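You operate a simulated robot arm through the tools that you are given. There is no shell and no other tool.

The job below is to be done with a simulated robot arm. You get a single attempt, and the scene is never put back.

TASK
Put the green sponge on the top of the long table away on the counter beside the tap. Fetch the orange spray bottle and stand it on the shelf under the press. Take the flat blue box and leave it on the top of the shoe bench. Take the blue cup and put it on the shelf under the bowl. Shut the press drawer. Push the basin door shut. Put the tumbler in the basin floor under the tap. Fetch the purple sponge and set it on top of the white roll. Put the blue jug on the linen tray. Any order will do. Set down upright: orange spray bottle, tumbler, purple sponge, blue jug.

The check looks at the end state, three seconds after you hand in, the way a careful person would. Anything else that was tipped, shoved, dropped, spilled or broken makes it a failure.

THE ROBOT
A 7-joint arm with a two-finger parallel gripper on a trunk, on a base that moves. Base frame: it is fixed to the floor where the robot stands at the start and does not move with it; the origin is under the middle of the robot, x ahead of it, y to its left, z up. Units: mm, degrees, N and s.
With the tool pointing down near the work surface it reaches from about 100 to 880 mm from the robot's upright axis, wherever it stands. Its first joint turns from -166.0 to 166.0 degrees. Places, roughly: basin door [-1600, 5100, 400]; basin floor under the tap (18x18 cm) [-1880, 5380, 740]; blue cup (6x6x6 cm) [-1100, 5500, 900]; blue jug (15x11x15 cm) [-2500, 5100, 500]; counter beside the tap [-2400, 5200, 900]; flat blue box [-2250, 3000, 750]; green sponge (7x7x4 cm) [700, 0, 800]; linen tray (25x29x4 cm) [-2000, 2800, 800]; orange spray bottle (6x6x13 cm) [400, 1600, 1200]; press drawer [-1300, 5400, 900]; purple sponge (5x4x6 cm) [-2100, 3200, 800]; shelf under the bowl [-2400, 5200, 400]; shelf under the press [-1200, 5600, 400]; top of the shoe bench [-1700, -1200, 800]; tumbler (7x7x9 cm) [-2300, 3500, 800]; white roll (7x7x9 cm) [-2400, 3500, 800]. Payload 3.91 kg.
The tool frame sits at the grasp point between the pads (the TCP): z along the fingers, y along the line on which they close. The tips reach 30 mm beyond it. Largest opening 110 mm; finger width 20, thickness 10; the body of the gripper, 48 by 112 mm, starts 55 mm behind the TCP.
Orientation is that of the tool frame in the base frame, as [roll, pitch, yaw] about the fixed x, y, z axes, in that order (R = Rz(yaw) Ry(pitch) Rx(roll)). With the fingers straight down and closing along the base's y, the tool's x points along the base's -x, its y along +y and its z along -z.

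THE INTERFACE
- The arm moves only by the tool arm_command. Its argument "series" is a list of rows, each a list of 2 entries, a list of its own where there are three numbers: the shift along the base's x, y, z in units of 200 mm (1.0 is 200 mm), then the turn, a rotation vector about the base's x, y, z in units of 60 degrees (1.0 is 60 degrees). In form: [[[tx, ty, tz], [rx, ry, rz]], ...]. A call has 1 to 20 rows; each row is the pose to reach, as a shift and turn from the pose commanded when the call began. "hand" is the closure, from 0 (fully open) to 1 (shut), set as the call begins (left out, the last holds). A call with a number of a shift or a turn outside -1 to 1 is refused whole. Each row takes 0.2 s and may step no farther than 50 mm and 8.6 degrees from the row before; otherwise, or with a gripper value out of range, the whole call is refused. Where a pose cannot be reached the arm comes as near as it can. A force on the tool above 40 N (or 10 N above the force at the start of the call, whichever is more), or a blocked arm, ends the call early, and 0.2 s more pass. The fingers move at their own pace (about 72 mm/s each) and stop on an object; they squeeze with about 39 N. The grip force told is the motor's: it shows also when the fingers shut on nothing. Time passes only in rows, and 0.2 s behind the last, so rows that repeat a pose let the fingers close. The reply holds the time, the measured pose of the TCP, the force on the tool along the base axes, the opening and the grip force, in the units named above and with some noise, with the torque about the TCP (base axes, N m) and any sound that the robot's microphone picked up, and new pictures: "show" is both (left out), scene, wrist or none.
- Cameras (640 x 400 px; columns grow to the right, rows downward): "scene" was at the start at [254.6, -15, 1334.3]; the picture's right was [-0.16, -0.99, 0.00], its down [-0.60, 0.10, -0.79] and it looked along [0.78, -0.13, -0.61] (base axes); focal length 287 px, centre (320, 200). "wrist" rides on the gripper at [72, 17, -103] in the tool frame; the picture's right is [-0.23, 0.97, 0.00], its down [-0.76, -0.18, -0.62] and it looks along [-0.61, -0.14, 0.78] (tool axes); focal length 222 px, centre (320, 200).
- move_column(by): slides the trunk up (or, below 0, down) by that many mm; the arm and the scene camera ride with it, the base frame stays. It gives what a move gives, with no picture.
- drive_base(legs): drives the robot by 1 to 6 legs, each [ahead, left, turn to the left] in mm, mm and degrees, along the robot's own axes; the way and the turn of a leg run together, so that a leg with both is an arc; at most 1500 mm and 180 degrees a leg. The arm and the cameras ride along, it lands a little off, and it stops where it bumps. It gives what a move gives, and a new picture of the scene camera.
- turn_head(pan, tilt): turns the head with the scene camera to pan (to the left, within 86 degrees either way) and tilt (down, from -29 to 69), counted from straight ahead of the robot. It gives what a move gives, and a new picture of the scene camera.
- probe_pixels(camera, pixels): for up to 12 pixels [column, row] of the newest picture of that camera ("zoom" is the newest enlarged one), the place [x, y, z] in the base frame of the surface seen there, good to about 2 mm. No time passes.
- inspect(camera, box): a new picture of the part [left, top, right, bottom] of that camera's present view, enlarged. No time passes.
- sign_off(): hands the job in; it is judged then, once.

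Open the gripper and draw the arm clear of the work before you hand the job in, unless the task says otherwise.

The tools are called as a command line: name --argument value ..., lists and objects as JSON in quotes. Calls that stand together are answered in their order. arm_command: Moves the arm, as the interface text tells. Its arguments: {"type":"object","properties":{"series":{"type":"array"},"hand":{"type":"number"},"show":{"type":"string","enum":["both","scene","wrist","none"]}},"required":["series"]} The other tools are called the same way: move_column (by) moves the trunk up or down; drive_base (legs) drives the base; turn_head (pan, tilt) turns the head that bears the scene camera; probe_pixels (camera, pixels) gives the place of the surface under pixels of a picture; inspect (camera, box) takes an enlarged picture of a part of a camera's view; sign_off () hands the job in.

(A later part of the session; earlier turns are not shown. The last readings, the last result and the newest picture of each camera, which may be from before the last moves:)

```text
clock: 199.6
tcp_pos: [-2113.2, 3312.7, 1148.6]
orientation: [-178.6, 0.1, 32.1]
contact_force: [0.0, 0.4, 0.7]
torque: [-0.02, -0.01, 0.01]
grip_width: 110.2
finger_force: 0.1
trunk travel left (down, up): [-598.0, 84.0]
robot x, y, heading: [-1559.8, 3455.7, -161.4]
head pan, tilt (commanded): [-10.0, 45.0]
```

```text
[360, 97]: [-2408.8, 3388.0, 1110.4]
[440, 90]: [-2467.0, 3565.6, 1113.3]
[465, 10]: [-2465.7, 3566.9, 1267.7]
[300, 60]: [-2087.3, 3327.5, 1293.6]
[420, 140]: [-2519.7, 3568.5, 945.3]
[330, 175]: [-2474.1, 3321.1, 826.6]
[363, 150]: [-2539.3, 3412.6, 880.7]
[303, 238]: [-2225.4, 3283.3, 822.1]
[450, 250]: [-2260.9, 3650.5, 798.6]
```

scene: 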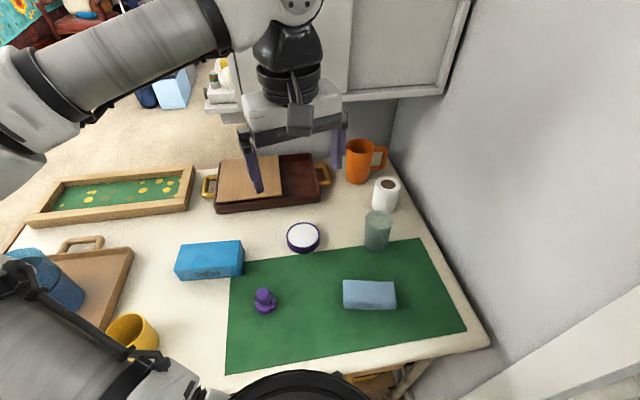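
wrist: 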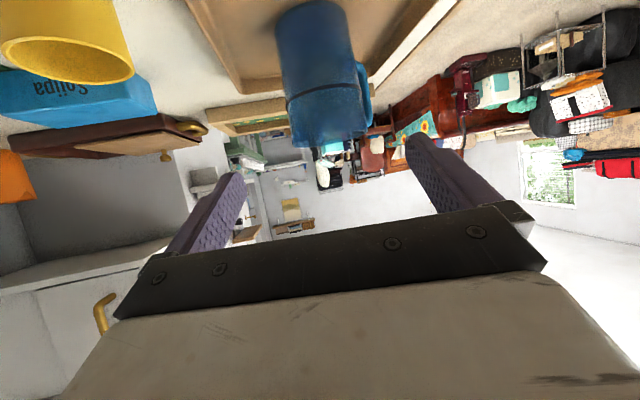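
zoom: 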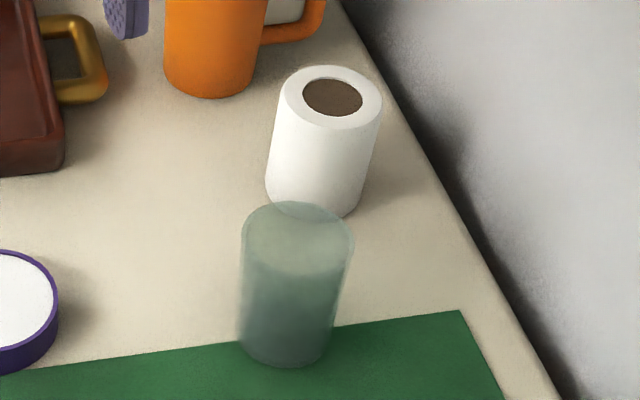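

The wall cabinet's front is only ~55 mm behind the roll with its bottom at z≈1110, so I'll use a tool tilted 30° from vertical, wrist toward me. I'll yaw the tool to face the bench squarely, tilt it, and move to a pre-grasp above the purple sponge.

arm_command --series '[[[0.12, -0.06, -0.12], [0, 0, -0.117]], [[0.25, -0.13, -0.25], [0, 0, -0.235]]]' --hand 0.45 --show "none"

arm_command --series '[[[0.07, -0.04, -0.2], [-0.039, 0.119, 0]], [[0.14, -0.085, -0.4], [-0.077, 0.238, 0]], [[0.21, -0.125, -0.6], [-0.116, 0.357, 0]], [[0.29, -0.165, -0.77], [-0.1545, 0.4755, 0]]]' --show "both"

```text
clock: 200.2
tcp_pos: [-2064.1, 3285.3, 1097.8]
orientation: [-178.6, 0.1, 17.8]
contact_force: [-0.2, 0.2, 0.0]
torque: [-0.06, 0.0, 0.01]
grip_width: 60.5
finger_force: 0.1
trunk travel left (down, up): [-598.0, 84.0]
robot x, y, heading: [-1556.6, 3457.2, -161.6]
head pan, tilt (commanded): [-10.0, 45.0]
```

```text
clock: 201.2
tcp_pos: [-2089.6, 3185.0, 968.7]
orientation: [-178.6, 29.9, 17.9]
contact_force: [0.4, -0.1, 0.2]
torque: [0.04, -0.02, 0.0]
grip_width: 60.4
finger_force: 0.1
out of reach, approached as far as the arm can: row 2, 3, 4
trunk travel left (down, up): [-598.0, 84.0]
robot x, y, heading: [-1556.8, 3456.7, -161.5]
head pan, tilt (commanded): [-10.0, 45.0]
```

scene: 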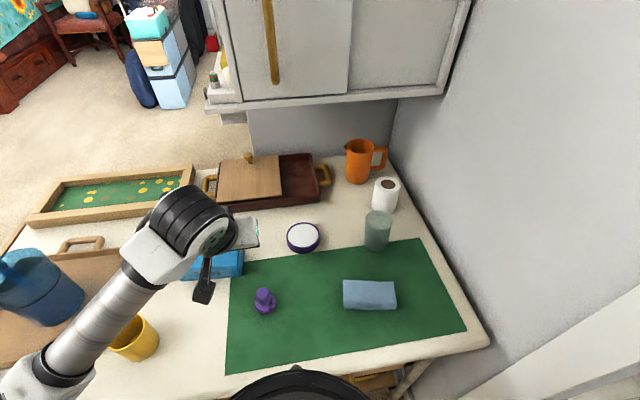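
wrist: 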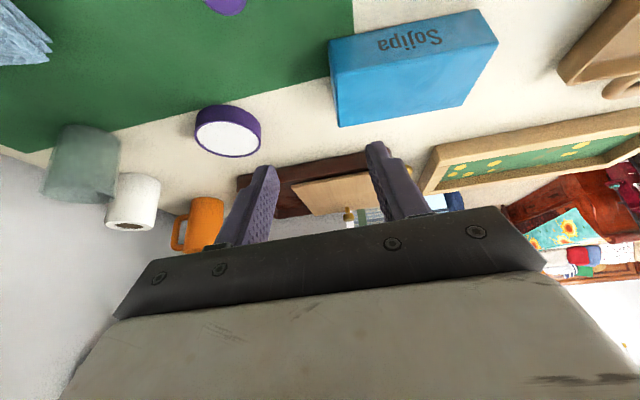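

The robot stands too close for this tilted pose. I'll raise the arm and back the base 150 mm.

arm_command --series '[[[0, 0, 0.2], [0, 0, 0]], [[0.05, 0.05, 0.4], [0, 0, 0]]]' --show "none"

drive_base --legs '[[-150, 0, 0]]'

```text
clock: 201.8
tcp_pos: [-2078.5, 3195.9, 1050.2]
orientation: [-178.6, 30.0, 17.9]
contact_force: [0.6, 0.6, 0.3]
torque: [0.03, -0.04, -0.02]
grip_width: 60.3
finger_force: 0.1
trunk travel left (down, up): [-598.0, 84.0]
robot x, y, heading: [-1556.2, 3458.4, -161.6]
head pan, tilt (commanded): [-10.0, 45.0]
```

```text
clock: 203.1
tcp_pos: [-1937.2, 3242.7, 1050.5]
orientation: [-178.5, 30.2, 18.1]
contact_force: [0.1, -0.6, -0.1]
torque: [0.01, -0.01, 0.02]
grip_width: 60.5
finger_force: 0.0
trunk travel left (down, up): [-598.0, 84.0]
robot x, y, heading: [-1413.9, 3504.8, -161.8]
head pan, tilt (commanded): [-10.0, 45.0]
```

scene: 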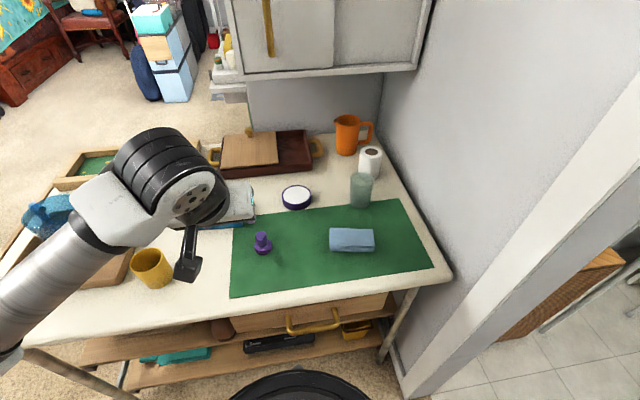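

I'll move to the pre-grasp point beside/above the purple sponge.

arm_command --series '[[[-0.09, 0.015, -0.1], [0, 0, 0]], [[-0.18, 0.03, -0.25], [0, 0, 0]], [[-0.26, 0.042, -0.4], [0, 0, 0]], [[-0.3375, 0.054, -0.53], [0, 0, 0]]]' --show "both"

```text
clock: 204.1
tcp_pos: [-2004.2, 3252.2, 944.4]
orientation: [-178.6, 30.0, 18.1]
contact_force: [0.9, 0.6, 0.4]
torque: [-0.06, -0.01, 0.0]
grip_width: 60.4
finger_force: 0.1
trunk travel left (down, up): [-598.0, 84.0]
robot x, y, heading: [-1416.7, 3501.7, -161.5]
head pan, tilt (commanded): [-10.0, 45.0]
```

scene: 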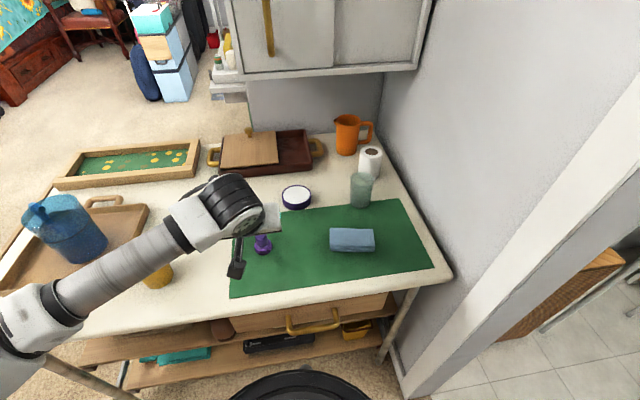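
wrist: 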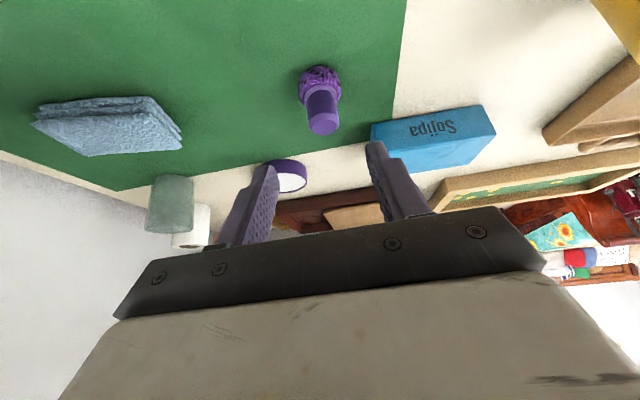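

The purple sponge is at (322,100) in the wrist view. I'll zoom and probe its handle for the axis position.

inspect --camera "wrist" --box '[270, 50, 380, 150]'

probe_pixels --camera "wrist" --pixels '[[323, 126], [309, 105], [337, 105], [322, 100], [300, 85], [339, 85], [318, 68], [322, 114], [311, 120], [336, 120]]'

```text
4.00 times, centred on (325, 100) of wrist
```

zoom: 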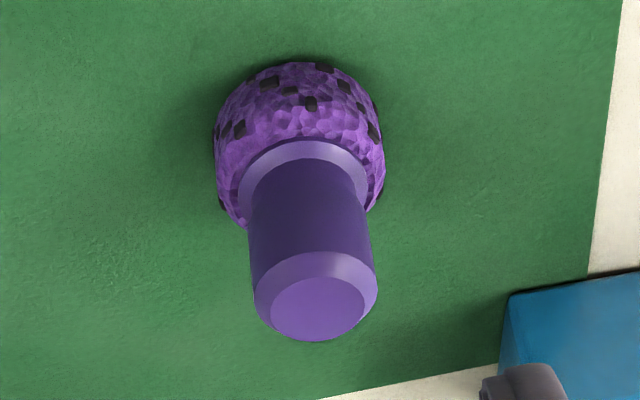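

```text
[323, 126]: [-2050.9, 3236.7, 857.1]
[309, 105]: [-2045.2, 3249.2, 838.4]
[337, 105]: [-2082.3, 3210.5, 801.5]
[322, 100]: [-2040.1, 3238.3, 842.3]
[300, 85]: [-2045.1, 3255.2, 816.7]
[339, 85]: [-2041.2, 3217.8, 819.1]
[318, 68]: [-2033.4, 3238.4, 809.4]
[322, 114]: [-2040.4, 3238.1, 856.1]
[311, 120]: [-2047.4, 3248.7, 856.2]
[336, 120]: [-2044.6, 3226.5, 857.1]
```

The handle axis is at about [-2051, 3237], radius 12, top z≈858. I'll advance along the tool axis to grip the handle.

arm_command --series '[[[-0.08, -0.026, -0.147], [0, 0, 0]], [[-0.16, -0.052, -0.294], [0, 0, 0]], [[-0.234, -0.076, -0.429], [0, 0, 0]]]' --show "wrist"

arm_command --series '[[[0, 0, 0], [0, 0, 0]], [[0, 0, 0], [0, 0, 0]], [[0, 0, 0], [0, 0, 0]]]' --hand 1 --show "both"

```text
clock: 204.9
tcp_pos: [-2052.0, 3237.1, 858.7]
orientation: [-178.6, 30.1, 17.9]
contact_force: [0.3, -0.4, 0.4]
torque: [-0.03, -0.01, -0.02]
grip_width: 60.6
finger_force: 0.1
trunk travel left (down, up): [-598.0, 84.0]
robot x, y, heading: [-1419.3, 3504.6, -161.5]
head pan, tilt (commanded): [-10.0, 45.0]
```

wrist: 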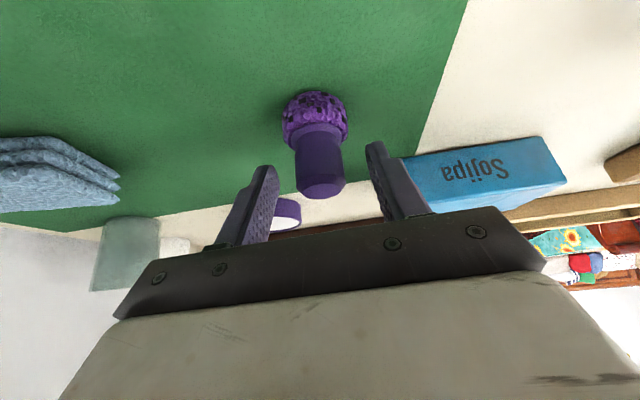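

```text
clock: 205.7
tcp_pos: [-2051.5, 3235.8, 858.6]
orientation: [-178.5, 30.1, 18.0]
contact_force: [-0.8, -0.7, 2.0]
torque: [-0.12, 0.01, 0.01]
grip_width: 28.0
finger_force: 38.6
trunk travel left (down, up): [-598.0, 84.0]
robot x, y, heading: [-1415.2, 3500.1, -161.1]
head pan, tilt (commanded): [-10.0, 45.0]
```

scene: 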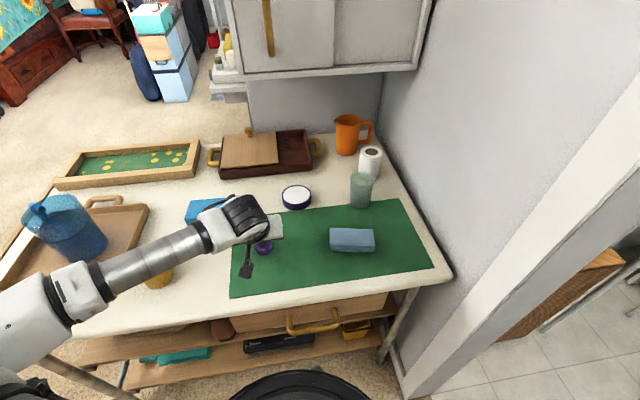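
wrist: 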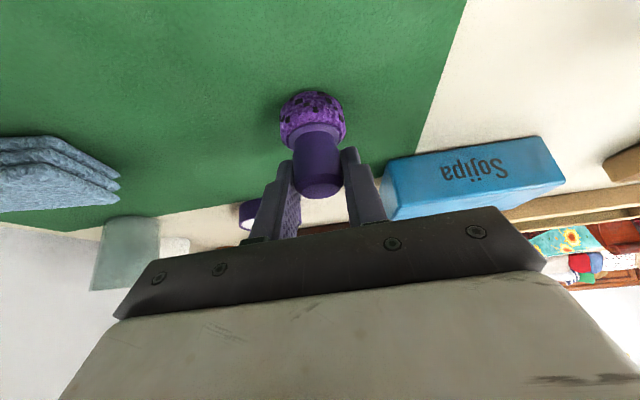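

Gripped (28 mm). I'll lift it and then measure the roll precisely.

arm_command --series '[[[0, 0, 0.06], [0, 0, 0]], [[0, 0, 0.2], [0, 0, 0]], [[0, 0, 0.4], [0, 0, 0]], [[0, 0, 0.6], [0, 0, 0]], [[0, 0, 0.75], [0, 0, 0]]]' --show "wrist"

inspect --camera "scene" --box '[335, 130, 405, 220]'

```text
clock: 206.9
tcp_pos: [-2051.8, 3238.3, 1008.8]
orientation: [-178.6, 30.0, 17.9]
contact_force: [-1.0, -0.6, -0.6]
torque: [0.0, 0.0, 0.02]
grip_width: 27.9
finger_force: 38.7
trunk travel left (down, up): [-598.0, 84.0]
robot x, y, heading: [-1417.1, 3502.7, -161.2]
head pan, tilt (commanded): [-10.0, 45.0]
```

wrist: 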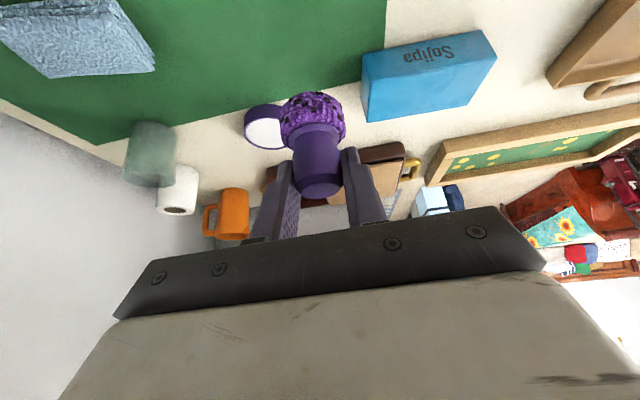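

```text
4.44 times, centred on (370, 175) of scene
```

zoom: 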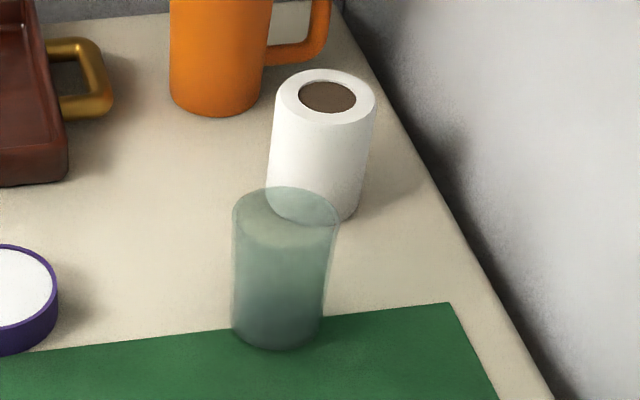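

I'll probe the roll's top rim (front, left, right, back) and the tumbler in this zoom.

probe_pixels --camera "zoom" --pixels '[[326, 120], [284, 97], [368, 97], [326, 74], [290, 112], [360, 112], [320, 160], [236, 210], [334, 215], [285, 240], [285, 340], [290, 190]]'

```text
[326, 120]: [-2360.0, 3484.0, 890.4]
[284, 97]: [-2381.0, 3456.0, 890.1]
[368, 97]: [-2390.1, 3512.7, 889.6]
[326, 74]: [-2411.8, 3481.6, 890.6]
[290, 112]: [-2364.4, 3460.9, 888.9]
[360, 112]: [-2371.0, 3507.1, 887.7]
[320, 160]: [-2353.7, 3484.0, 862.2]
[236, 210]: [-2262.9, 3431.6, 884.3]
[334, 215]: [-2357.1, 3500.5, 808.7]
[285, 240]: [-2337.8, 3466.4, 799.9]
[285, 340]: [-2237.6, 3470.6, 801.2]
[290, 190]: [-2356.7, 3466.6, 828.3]
```

I'll probe inside the roll's core to see whether it is a real hole.

probe_pixels --camera "zoom" --pixels '[[328, 96], [315, 90], [340, 102], [328, 84], [328, 108], [302, 96], [354, 96]]'

inspect --camera "wrist" --box '[240, 70, 400, 220]'

```text
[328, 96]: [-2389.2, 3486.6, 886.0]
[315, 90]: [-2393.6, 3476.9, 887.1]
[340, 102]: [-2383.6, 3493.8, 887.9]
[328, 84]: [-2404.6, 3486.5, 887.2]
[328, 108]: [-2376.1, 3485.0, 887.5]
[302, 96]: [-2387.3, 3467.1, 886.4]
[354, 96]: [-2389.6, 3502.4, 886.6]
```

```text
2.67 times, centred on (320, 145) of wrist
```

zoom: 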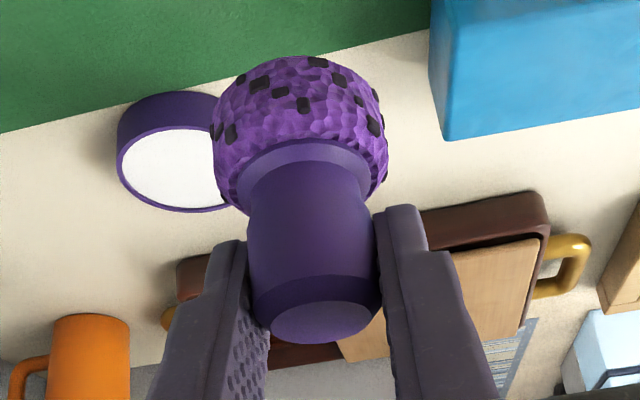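

The core is a solid plug 3 mm below the rim, so the top is effectively flat; roll centre is about [-2388, 3485], top z 890. I'll drive 100 mm closer and carry the sponge toward the roll.

drive_base --legs '[[100, 0, 0]]'

arm_command --series '[[[-0.12, 0.15, 0], [0, 0, 0]], [[-0.25, 0.3, 0], [0, 0, 0]], [[-0.37, 0.45, 0], [0, 0, 0]], [[-0.49, 0.6, 0], [0, 0, 0]], [[-0.61, 0.75, 0], [0, 0, 0]]]' --show "none"

```text
clock: 208.1
tcp_pos: [-2145.4, 3205.4, 1008.3]
orientation: [-178.6, 30.0, 18.1]
contact_force: [0.0, 0.2, 0.2]
torque: [-0.01, 0.03, -0.01]
grip_width: 27.8
finger_force: 39.1
trunk travel left (down, up): [-598.0, 84.0]
robot x, y, heading: [-1509.6, 3475.2, -161.8]
head pan, tilt (commanded): [-10.0, 45.0]
```

scene: 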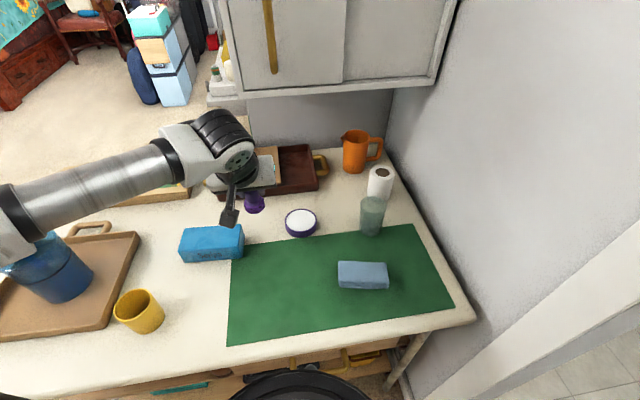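

```text
clock: 209.3
tcp_pos: [-2269.7, 3355.4, 1008.0]
orientation: [-178.5, 29.9, 18.1]
contact_force: [0.2, -0.1, -0.3]
torque: [0.01, 0.01, -0.01]
grip_width: 27.6
finger_force: 38.8
trunk travel left (down, up): [-598.0, 84.0]
robot x, y, heading: [-1506.0, 3471.9, -161.6]
head pan, tilt (commanded): [-10.0, 45.0]
```

Next leg: move the sponge above the roll centre.

arm_command --series '[[[-0.15, 0.165, 0], [0, 0, 0]], [[-0.3, 0.33, 0], [0, 0, 0]], [[-0.45, 0.49, 0], [0, 0, 0]], [[-0.59, 0.648, 0], [0, 0, 0]]]' --show "both"

inspect --camera "scene" --box '[320, 110, 440, 230]'

```text
clock: 210.3
tcp_pos: [-2387.4, 3486.8, 1008.7]
orientation: [-178.7, 30.0, 18.1]
contact_force: [-0.1, 0.6, -0.1]
torque: [0.02, -0.04, -0.01]
grip_width: 27.4
finger_force: 39.4
trunk travel left (down, up): [-598.0, 84.0]
robot x, y, heading: [-1511.0, 3475.5, -161.5]
head pan, tilt (commanded): [-10.0, 45.0]
```

scene: 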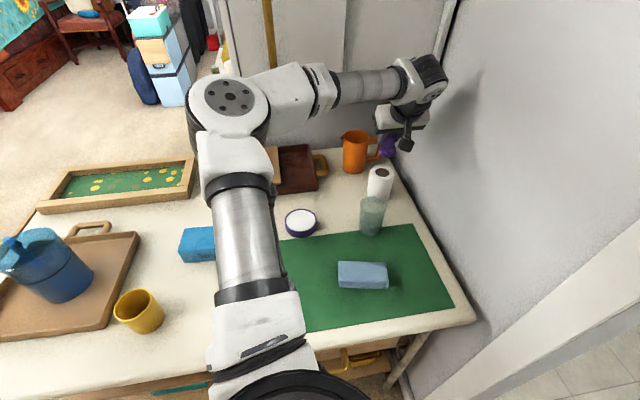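
wrist: 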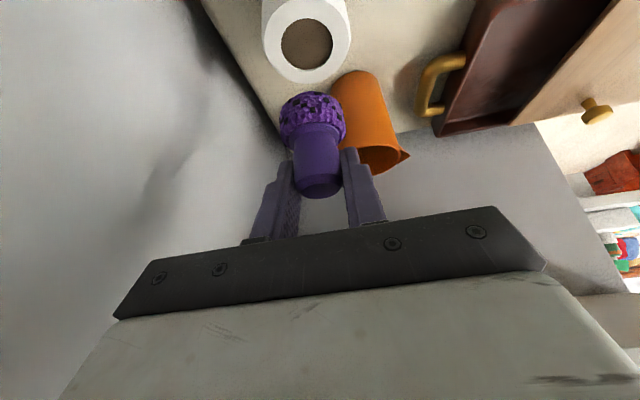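

```text
3.33 times, centred on (380, 170) of scene
```

zoom: 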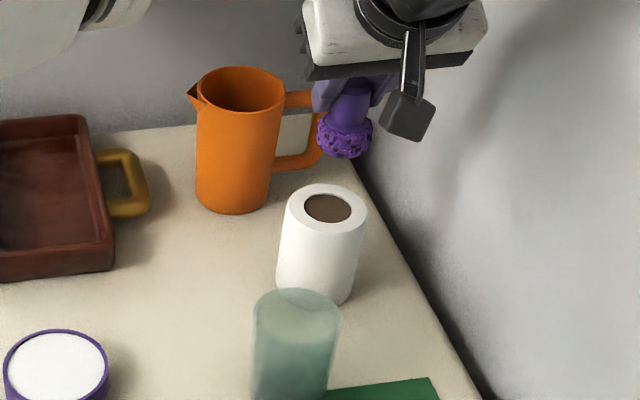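

I'll verify the roll centre from the wrist camera before lowering.

probe_pixels --camera "wrist" --pixels '[[306, 44], [283, 44], [332, 44], [306, 66], [306, 22], [265, 40], [348, 35], [312, 82], [313, 110], [285, 115], [343, 115]]'

```text
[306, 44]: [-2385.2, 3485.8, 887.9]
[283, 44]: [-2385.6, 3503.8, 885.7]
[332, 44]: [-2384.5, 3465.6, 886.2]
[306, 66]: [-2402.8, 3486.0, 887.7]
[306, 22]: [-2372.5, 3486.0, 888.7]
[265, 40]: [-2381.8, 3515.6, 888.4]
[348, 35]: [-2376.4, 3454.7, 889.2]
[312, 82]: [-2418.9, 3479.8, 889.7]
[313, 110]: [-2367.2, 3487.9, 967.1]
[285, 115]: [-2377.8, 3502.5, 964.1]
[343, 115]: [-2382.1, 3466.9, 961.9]
```

Roll centre (-2387.5, 3485) and the sponge base centre agree within 2 mm. I'll lower to just above contact, then slowly.

arm_command --series '[[[0, 0, -0.12], [0, 0, 0]], [[0, 0, -0.22], [0, 0, 0]], [[0, 0, -0.285], [0, 0, 0]]]' --show "none"

arm_command --series '[[[0, 0, -0.01], [0, 0, 0]], [[0, 0, -0.02], [0, 0, 0]]]' --show "wrist"

```text
clock: 211.1
tcp_pos: [-2386.9, 3485.2, 952.4]
orientation: [-178.6, 30.1, 18.1]
contact_force: [0.4, 0.5, -0.5]
torque: [-0.02, -0.01, 0.0]
grip_width: 27.1
finger_force: 38.6
trunk travel left (down, up): [-598.0, 84.0]
robot x, y, heading: [-1509.5, 3468.8, -161.7]
head pan, tilt (commanded): [-10.0, 45.0]
```

```text
clock: 211.7
tcp_pos: [-2386.3, 3484.9, 947.1]
orientation: [-178.6, 30.0, 18.0]
contact_force: [0.1, 0.5, -0.6]
torque: [-0.01, 0.0, 0.0]
grip_width: 27.5
finger_force: 38.9
trunk travel left (down, up): [-598.0, 84.0]
robot x, y, heading: [-1511.3, 3471.9, -161.4]
head pan, tilt (commanded): [-10.0, 45.0]
```

wrist: 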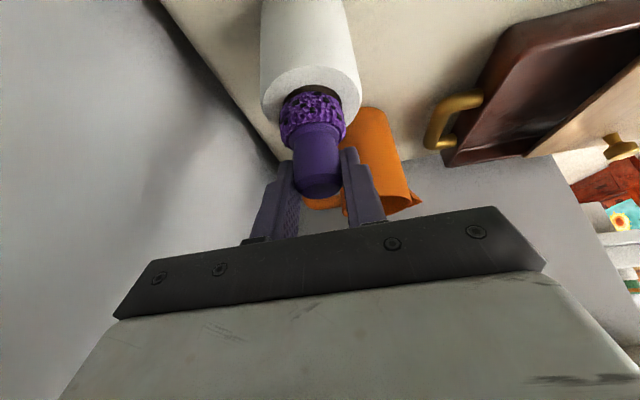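

Not yet in contact; I'll lower in 1 mm steps.

arm_command --series '[[[0, 0, -0.006], [0, 0, 0]], [[0, 0, -0.012], [0, 0, 0]]]' --show "none"

inspect --camera "scene" --box '[340, 130, 420, 230]'

```text
clock: 212.3
tcp_pos: [-2386.6, 3485.0, 945.7]
orientation: [-178.5, 30.2, 18.1]
contact_force: [-0.9, -0.9, 5.5]
torque: [-0.17, -0.02, -0.05]
grip_width: 27.6
finger_force: 38.9
trunk travel left (down, up): [-598.0, 84.0]
robot x, y, heading: [-1507.1, 3470.0, -161.4]
head pan, tilt (commanded): [-10.0, 45.0]
```

```text
4.00 times, centred on (380, 180) of scene
```

zoom: 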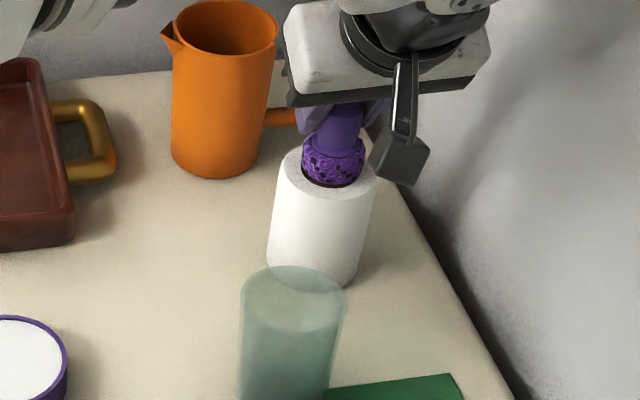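

Contact at 5.5 N, the sponge sits centred on the roll. I'll open slightly (to ~45 mm) and check it stays upright.

arm_command --series '[[[0, 0, 0], [0, 0, 0]], [[0, 0, 0], [0, 0, 0]]]' --hand 0.6 --show "wrist"

```text
clock: 212.9
tcp_pos: [-2387.5, 3485.7, 945.5]
orientation: [-178.7, 30.0, 18.1]
contact_force: [0.0, 0.4, 0.2]
torque: [-0.01, -0.03, 0.01]
grip_width: 44.0
finger_force: 0.0
trunk travel left (down, up): [-598.0, 84.0]
robot x, y, heading: [-1508.3, 3471.7, -161.6]
head pan, tilt (commanded): [-10.0, 45.0]
```

wrist: 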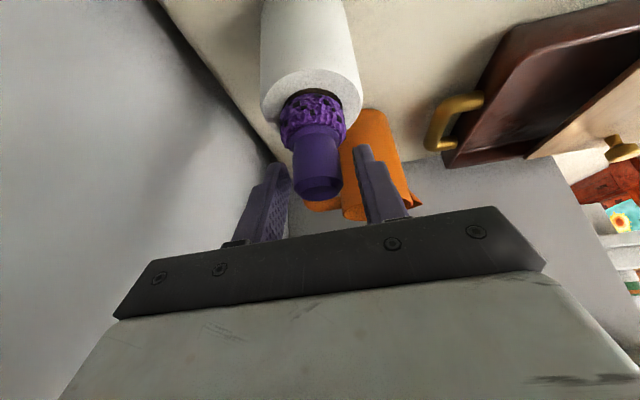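

It stands upright. I'll withdraw along the tool axis.

arm_command --series '[[[0.05, 0.016, 0.09], [0, 0, 0]], [[0.12, 0.039, 0.22], [0, 0, 0]], [[0.22, 0.072, 0.4], [0, 0, 0]], [[0.32, 0.105, 0.58], [0, 0, 0]], [[0.4, 0.13, 0.72], [0, 0, 0]]]' --show "both"

inspect --camera "scene" --box '[320, 120, 440, 260]'

```text
clock: 214.1
tcp_pos: [-2305.4, 3510.4, 1090.5]
orientation: [-178.6, 30.1, 18.2]
contact_force: [0.4, 0.8, 0.2]
torque: [0.01, -0.05, 0.01]
grip_width: 44.1
finger_force: 0.1
trunk travel left (down, up): [-598.0, 84.0]
robot x, y, heading: [-1508.5, 3470.0, -161.5]
head pan, tilt (commanded): [-10.0, 45.0]
```

scene: 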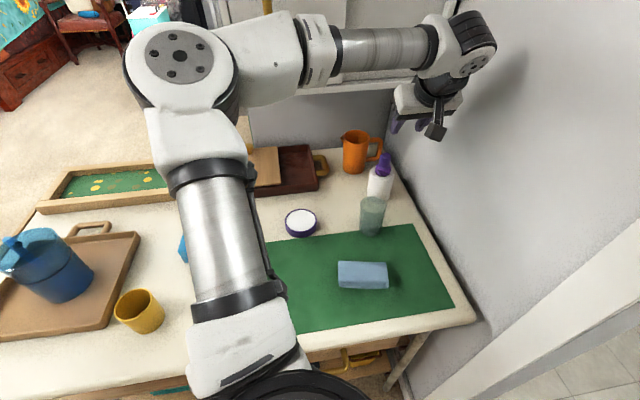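
wrist: 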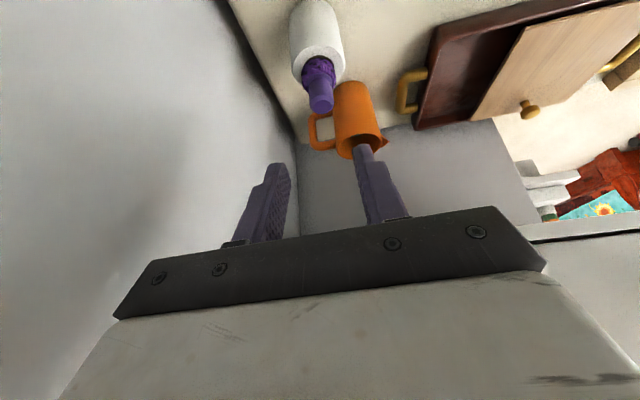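

```text
2.86 times, centred on (380, 190) of scene
```

zoom: 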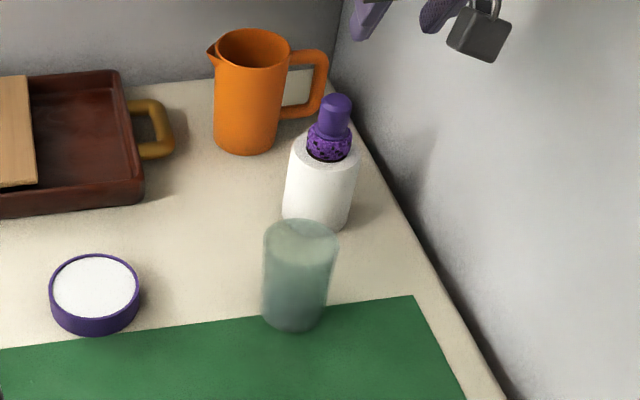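

The sponge stands well on the roll. Now the tumbler: I'll open the gripper and move to a pre-grasp above it to measure with the wrist camera.

arm_command --series '[[[0.15, -0.04, -0.05], [0, 0, 0]], [[0.3, -0.08, -0.15], [0, 0, 0]], [[0.4, -0.11, -0.35], [0, 0, 0]], [[0.47, -0.14, -0.53], [0, 0, 0]]]' --hand 0.1 --show "both"

inspect --camera "wrist" --box '[220, 0, 420, 180]'

```text
clock: 215.1
tcp_pos: [-2212.5, 3482.2, 982.3]
orientation: [-178.6, 30.1, 18.1]
contact_force: [0.2, 0.3, 0.6]
torque: [0.02, -0.01, 0.02]
grip_width: 99.2
finger_force: 0.0
trunk travel left (down, up): [-598.0, 84.0]
robot x, y, heading: [-1510.6, 3469.1, -161.4]
head pan, tilt (commanded): [-10.0, 45.0]
```

scene: 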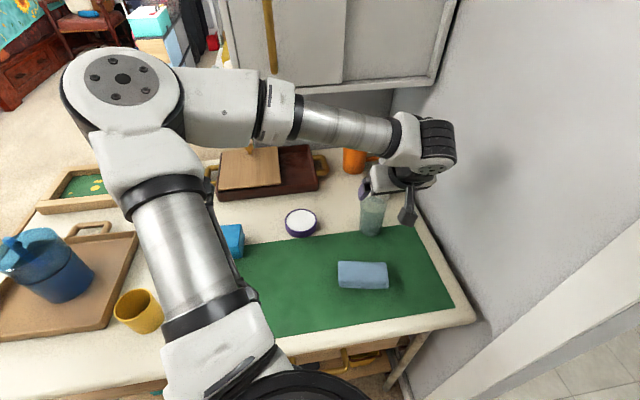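
wrist: 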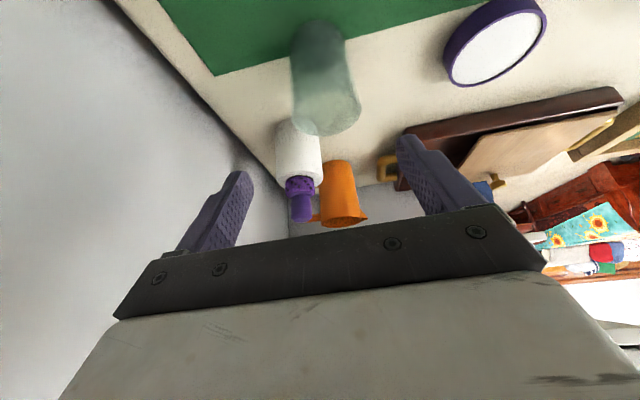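

```text
2.22 times, centred on (320, 90) of wrist
```

zoom: 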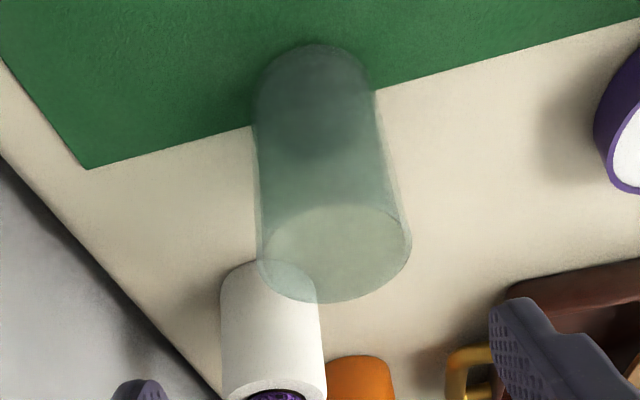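

I'll probe the tumbler's rim and edges in this zoom (it's translucent, so several points).

probe_pixels --camera "zoom" --pixels '[[262, 260], [408, 240], [335, 206], [340, 301], [300, 298], [375, 290], [318, 46], [262, 100], [375, 90], [320, 150], [335, 250], [260, 180]]'

```text
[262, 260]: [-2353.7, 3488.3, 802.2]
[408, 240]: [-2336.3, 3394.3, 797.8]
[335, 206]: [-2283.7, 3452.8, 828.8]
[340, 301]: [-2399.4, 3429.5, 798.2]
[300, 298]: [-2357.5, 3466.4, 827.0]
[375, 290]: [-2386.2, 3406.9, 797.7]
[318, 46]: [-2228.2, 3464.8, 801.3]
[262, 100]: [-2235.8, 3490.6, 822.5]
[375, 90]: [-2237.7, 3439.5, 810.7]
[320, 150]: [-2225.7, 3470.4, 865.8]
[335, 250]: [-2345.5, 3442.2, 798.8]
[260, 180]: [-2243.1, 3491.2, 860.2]
```

The tumbler axis is about [-2257, 3462], radius ~32. I'll approach along the tool axis to grip it at z≈860.

arm_command --series '[[[0.06, -0.008, -0.09], [0, 0, 0]], [[-0.035, -0.039, -0.265], [0, 0, 0]], [[-0.13, -0.07, -0.44], [0, 0, 0]], [[-0.2225, -0.101, -0.61], [0, 0, 0]]]' --show "wrist"

inspect --camera "wrist" --box '[180, 60, 460, 260]'

```text
clock: 216.1
tcp_pos: [-2257.8, 3462.5, 860.0]
orientation: [-178.7, 30.1, 18.2]
contact_force: [-0.8, 0.1, 0.2]
torque: [0.02, 0.0, -0.02]
grip_width: 98.9
finger_force: 0.0
trunk travel left (down, up): [-598.0, 84.0]
robot x, y, heading: [-1509.5, 3470.6, -161.6]
head pan, tilt (commanded): [-10.0, 45.0]
```

wrist: 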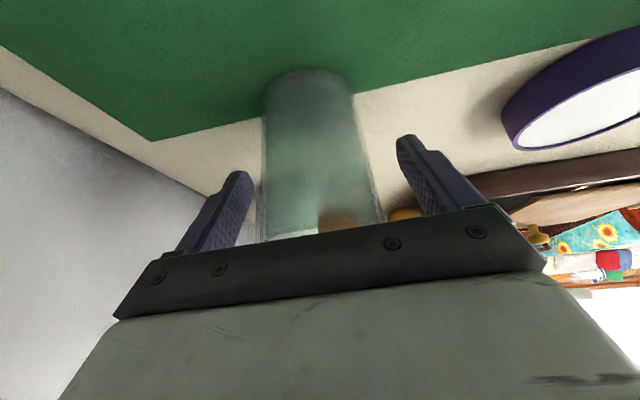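

```text
2.00 times, centred on (320, 160) of wrist
```

zoom: 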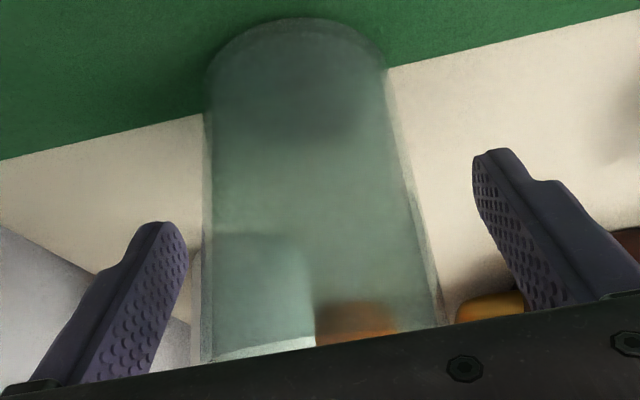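

The tumbler is a few mm off-centre toward the left finger; I'll shift 4 mm that way and close.

arm_command --series '[[[-0.006, 0.019, 0], [0, 0, 0]], [[-0.006, 0.019, 0], [0, 0, 0]]]' --show "none"

arm_command --series '[[[0, 0, 0], [0, 0, 0]], [[0, 0, 0], [0, 0, 0]], [[0, 0, 0], [0, 0, 0]]]' --hand 1 --show "wrist"

```text
clock: 216.7
tcp_pos: [-2257.3, 3466.3, 861.5]
orientation: [-178.5, 30.0, 18.1]
contact_force: [0.3, 0.5, -1.0]
torque: [0.0, 0.0, -0.02]
grip_width: 98.8
finger_force: 0.1
trunk travel left (down, up): [-598.0, 84.0]
robot x, y, heading: [-1510.0, 3471.6, -161.6]
head pan, tilt (commanded): [-10.0, 45.0]
```

```text
clock: 217.5
tcp_pos: [-2258.8, 3467.7, 860.7]
orientation: [-178.6, 30.0, 18.1]
contact_force: [0.3, -0.8, 1.4]
torque: [-0.04, 0.03, 0.0]
grip_width: 63.8
finger_force: 38.7
trunk travel left (down, up): [-598.0, 84.0]
robot x, y, heading: [-1510.4, 3474.8, -161.7]
head pan, tilt (commanded): [-10.0, 45.0]
```

wrist: 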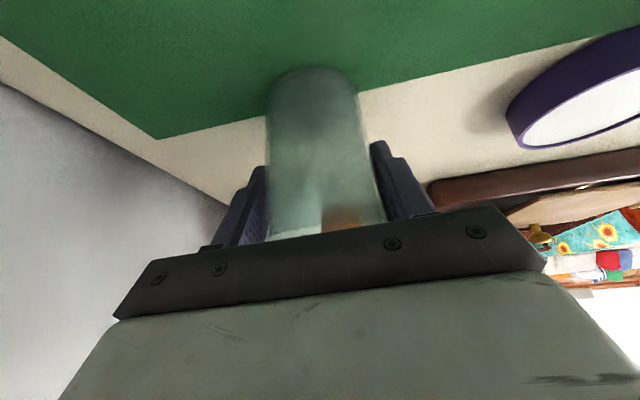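

Gripped (63.8 mm). I'll lift the tumbler and draw it back toward the robot.

arm_command --series '[[[0, 0, 0.06], [0, 0, 0]], [[0, 0, 0.2], [0, 0, 0]], [[0, 0, 0.4], [0, 0, 0]], [[0, 0, 0.6], [0, 0, 0]], [[0, 0, 0.8], [0, 0, 0]], [[0, 0, 1.0], [0, 0, 0]]]' --show "none"

arm_command --series '[[[0.2, 0.05, 0.1], [0, 0, 0]], [[0.4, 0.1, 0.2], [0, 0, 0]], [[0.6, 0.13, 0.25], [0, 0, 0]], [[0.8, 0.16, 0.3], [0, 0, 0]]]' --show "both"

```text
clock: 218.9
tcp_pos: [-2258.5, 3465.5, 1061.3]
orientation: [-178.6, 29.9, 18.0]
contact_force: [-0.1, -0.4, 0.5]
torque: [0.0, -0.02, -0.01]
grip_width: 63.6
finger_force: 39.0
trunk travel left (down, up): [-598.0, 84.0]
robot x, y, heading: [-1512.3, 3470.3, -161.7]
head pan, tilt (commanded): [-10.0, 45.0]
```

```text
clock: 219.9
tcp_pos: [-2098.1, 3497.9, 1122.0]
orientation: [-178.6, 30.1, 18.1]
contact_force: [0.5, 0.7, -0.5]
torque: [-0.01, 0.01, -0.02]
grip_width: 63.7
finger_force: 39.0
trunk travel left (down, up): [-598.0, 84.0]
robot x, y, heading: [-1513.1, 3471.4, -161.5]
head pan, tilt (commanded): [-10.0, 45.0]
```

scene: 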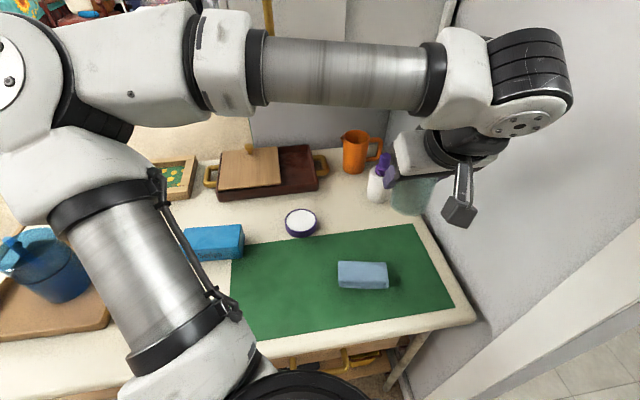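
wrist: 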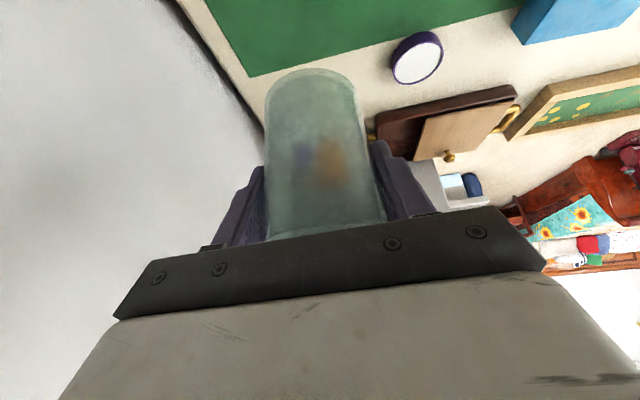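

Tumbler in hand. I'll back away from the bench, turn right to face the doorway and drive through.

drive_base --legs '[[-230, 500, 0], [0, 0, -90.3], [700, 0, 0]]'

turn_head --pan 0 --tilt 30

```text
clock: 231.7
tcp_pos: [-1311.7, 4324.8, 1121.2]
orientation: [-178.5, 30.0, -72.7]
contact_force: [-0.5, -0.1, -1.0]
torque: [-0.01, 0.0, 0.0]
grip_width: 62.8
finger_force: 39.2
trunk travel left (down, up): [-598.0, 84.0]
robot x, y, heading: [-1347.6, 3736.6, 107.5]
head pan, tilt (commanded): [-10.0, 45.0]
```

scene: 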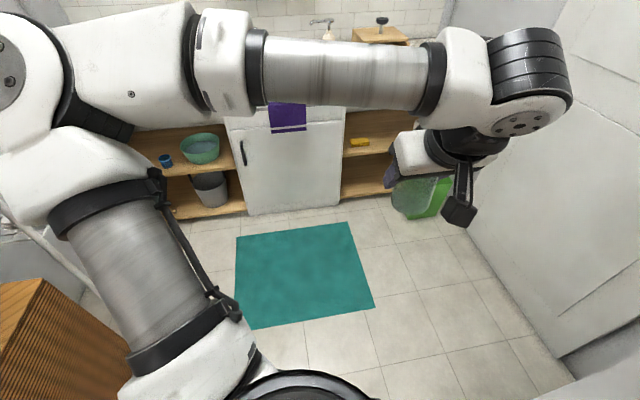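

```text
clock: 232.4
tcp_pos: [-1310.6, 4324.4, 1121.7]
orientation: [-178.6, 29.9, -72.9]
contact_force: [-0.9, 0.9, 0.0]
torque: [-0.04, 0.01, 0.02]
grip_width: 63.1
finger_force: 39.1
trunk travel left (down, up): [-598.0, 84.0]
robot x, y, heading: [-1347.7, 3735.0, 107.4]
head pan, tilt (commanded): [0.0, 30.0]
```

scene: 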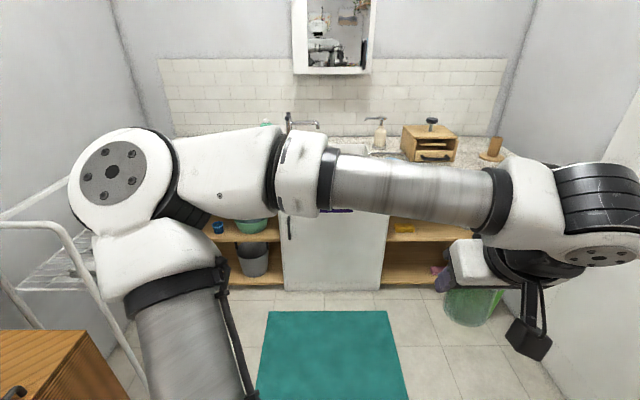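

I'm in the doorway. I'll drive ahead to the basin and look into it.

drive_base --legs '[[780, 100, 0.6]]'

turn_head --pan -5 --tilt 40

```text
clock: 236.6
tcp_pos: [-1654.0, 5033.9, 1120.5]
orientation: [-178.6, 30.0, -72.3]
contact_force: [0.4, -0.6, -0.2]
torque: [0.03, 0.0, -0.01]
grip_width: 62.7
finger_force: 39.1
trunk travel left (down, up): [-598.0, 84.0]
robot x, y, heading: [-1686.2, 4443.3, 108.3]
head pan, tilt (commanded): [0.0, 30.0]
```

scene: 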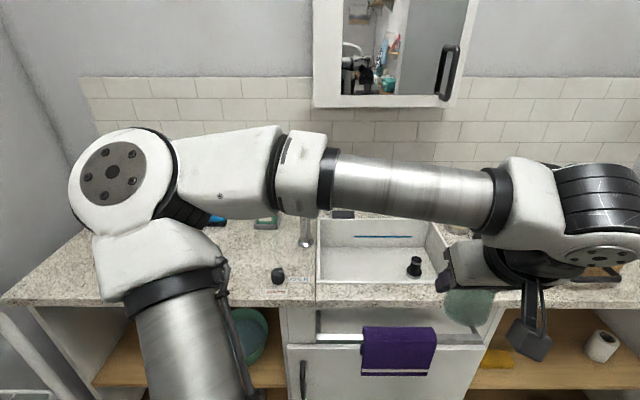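

```text
clock: 237.4
tcp_pos: [-1653.6, 5034.4, 1120.8]
orientation: [-178.6, 30.0, -72.2]
contact_force: [-0.1, -0.3, -0.2]
torque: [0.02, 0.01, -0.01]
grip_width: 62.7
finger_force: 39.3
trunk travel left (down, up): [-598.0, 84.0]
robot x, y, heading: [-1685.3, 4448.4, 108.1]
head pan, tilt (commanded): [-5.0, 40.0]
```

scene: 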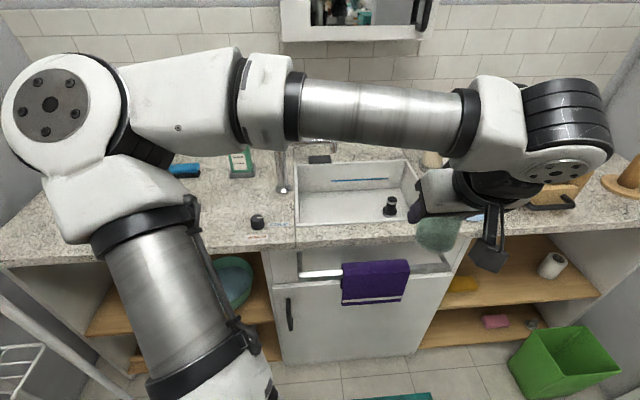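

I'll probe the basin floor, walls, the plug and what I can see of the tap.

inspect --camera "scene" --box '[250, 130, 440, 260]'

probe_pixels --camera "scene" --pixels '[[320, 207], [350, 207], [340, 200], [370, 200], [345, 222], [345, 228], [300, 200], [297, 185], [390, 205], [350, 180], [410, 200], [283, 188]]'

```text
3.08 times, centred on (345, 195) of scene
```

zoom: 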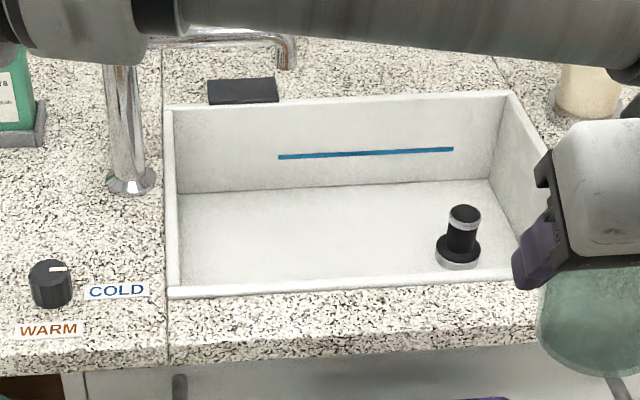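

```text
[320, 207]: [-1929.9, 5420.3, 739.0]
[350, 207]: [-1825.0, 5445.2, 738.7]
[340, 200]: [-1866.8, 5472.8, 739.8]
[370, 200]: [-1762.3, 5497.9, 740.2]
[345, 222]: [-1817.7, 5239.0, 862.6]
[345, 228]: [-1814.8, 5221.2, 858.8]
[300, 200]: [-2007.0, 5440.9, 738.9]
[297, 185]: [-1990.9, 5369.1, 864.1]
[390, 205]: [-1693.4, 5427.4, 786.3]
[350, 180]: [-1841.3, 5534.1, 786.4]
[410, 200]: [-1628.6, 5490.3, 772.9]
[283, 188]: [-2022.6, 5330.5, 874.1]
```

Basin interior spans u −228…150, v 5548…5832, with floor z≈739. I'll probe the spout to find its height and end.

probe_pixels --camera "zoom" --pixels '[[285, 60], [286, 45], [270, 35], [230, 38], [190, 42], [120, 90], [130, 180], [240, 88], [130, 60]]'

```text
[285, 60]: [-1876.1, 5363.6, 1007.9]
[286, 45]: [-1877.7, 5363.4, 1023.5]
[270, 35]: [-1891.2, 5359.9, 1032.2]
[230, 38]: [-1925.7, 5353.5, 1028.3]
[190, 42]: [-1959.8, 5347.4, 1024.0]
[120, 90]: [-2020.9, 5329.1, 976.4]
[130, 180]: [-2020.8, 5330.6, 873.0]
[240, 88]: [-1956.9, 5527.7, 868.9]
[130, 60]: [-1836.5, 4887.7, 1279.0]
```

The spout end is at u≈-126, v≈5687, bottom z≈1000, directly over the target. I'll enter from the front and descend along the tool axis under the spout. First drive 100 mm closer and move to a point in front of the basin at z≈960.

drive_base --legs '[[100, 0, 0]]'

arm_command --series '[[[-0.15, 0.0, -0.1], [0, 0, 0]], [[-0.3, 0.01, -0.25], [0, 0, 0]], [[-0.42, 0.015, -0.4], [0, 0, 0]], [[-0.5, 0.02, -0.6], [0, 0, 0]], [[-0.58, 0.022, -0.8], [0, 0, 0]]]' --show "both"

```text
clock: 238.5
tcp_pos: [-1684.3, 5127.2, 1120.3]
orientation: [-178.6, 30.0, -72.2]
contact_force: [-0.2, 0.3, -0.7]
torque: [-0.02, 0.0, 0.02]
grip_width: 62.6
finger_force: 38.7
trunk travel left (down, up): [-598.0, 84.0]
robot x, y, heading: [-1713.6, 4534.2, 108.0]
head pan, tilt (commanded): [-5.0, 40.0]
```

scene: 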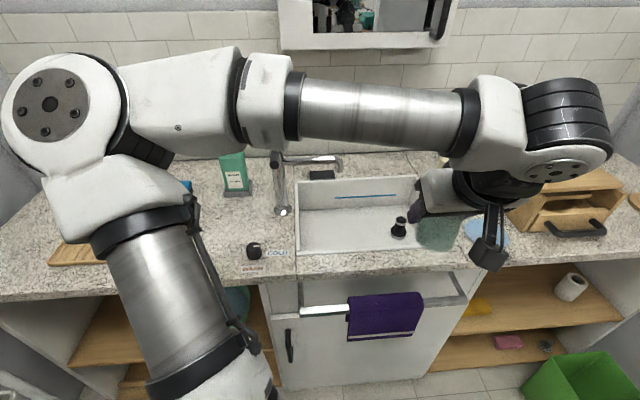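

```text
clock: 239.7
tcp_pos: [-1799.3, 5134.3, 960.0]
orientation: [-178.6, 30.0, -72.3]
contact_force: [0.1, -0.9, -1.3]
torque: [-0.03, 0.0, -0.01]
grip_width: 62.6
finger_force: 39.1
trunk travel left (down, up): [-598.0, 84.0]
robot x, y, heading: [-1716.7, 4538.4, 108.2]
head pan, tilt (commanded): [-5.0, 40.0]
```

scene: 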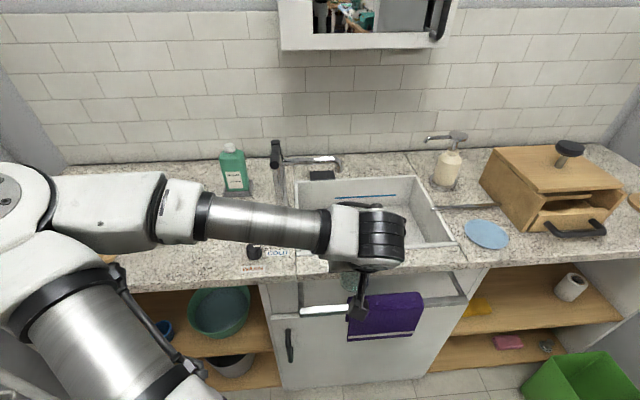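
wrist: 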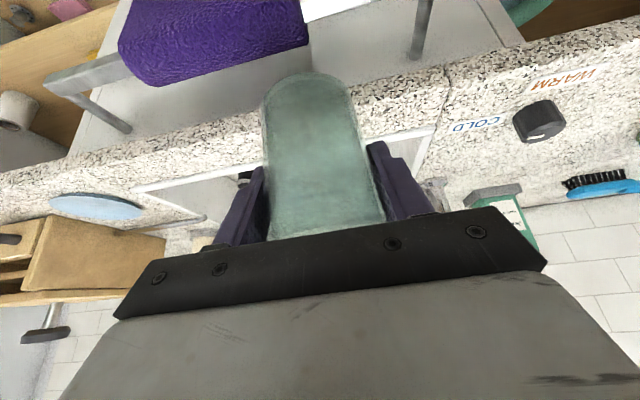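

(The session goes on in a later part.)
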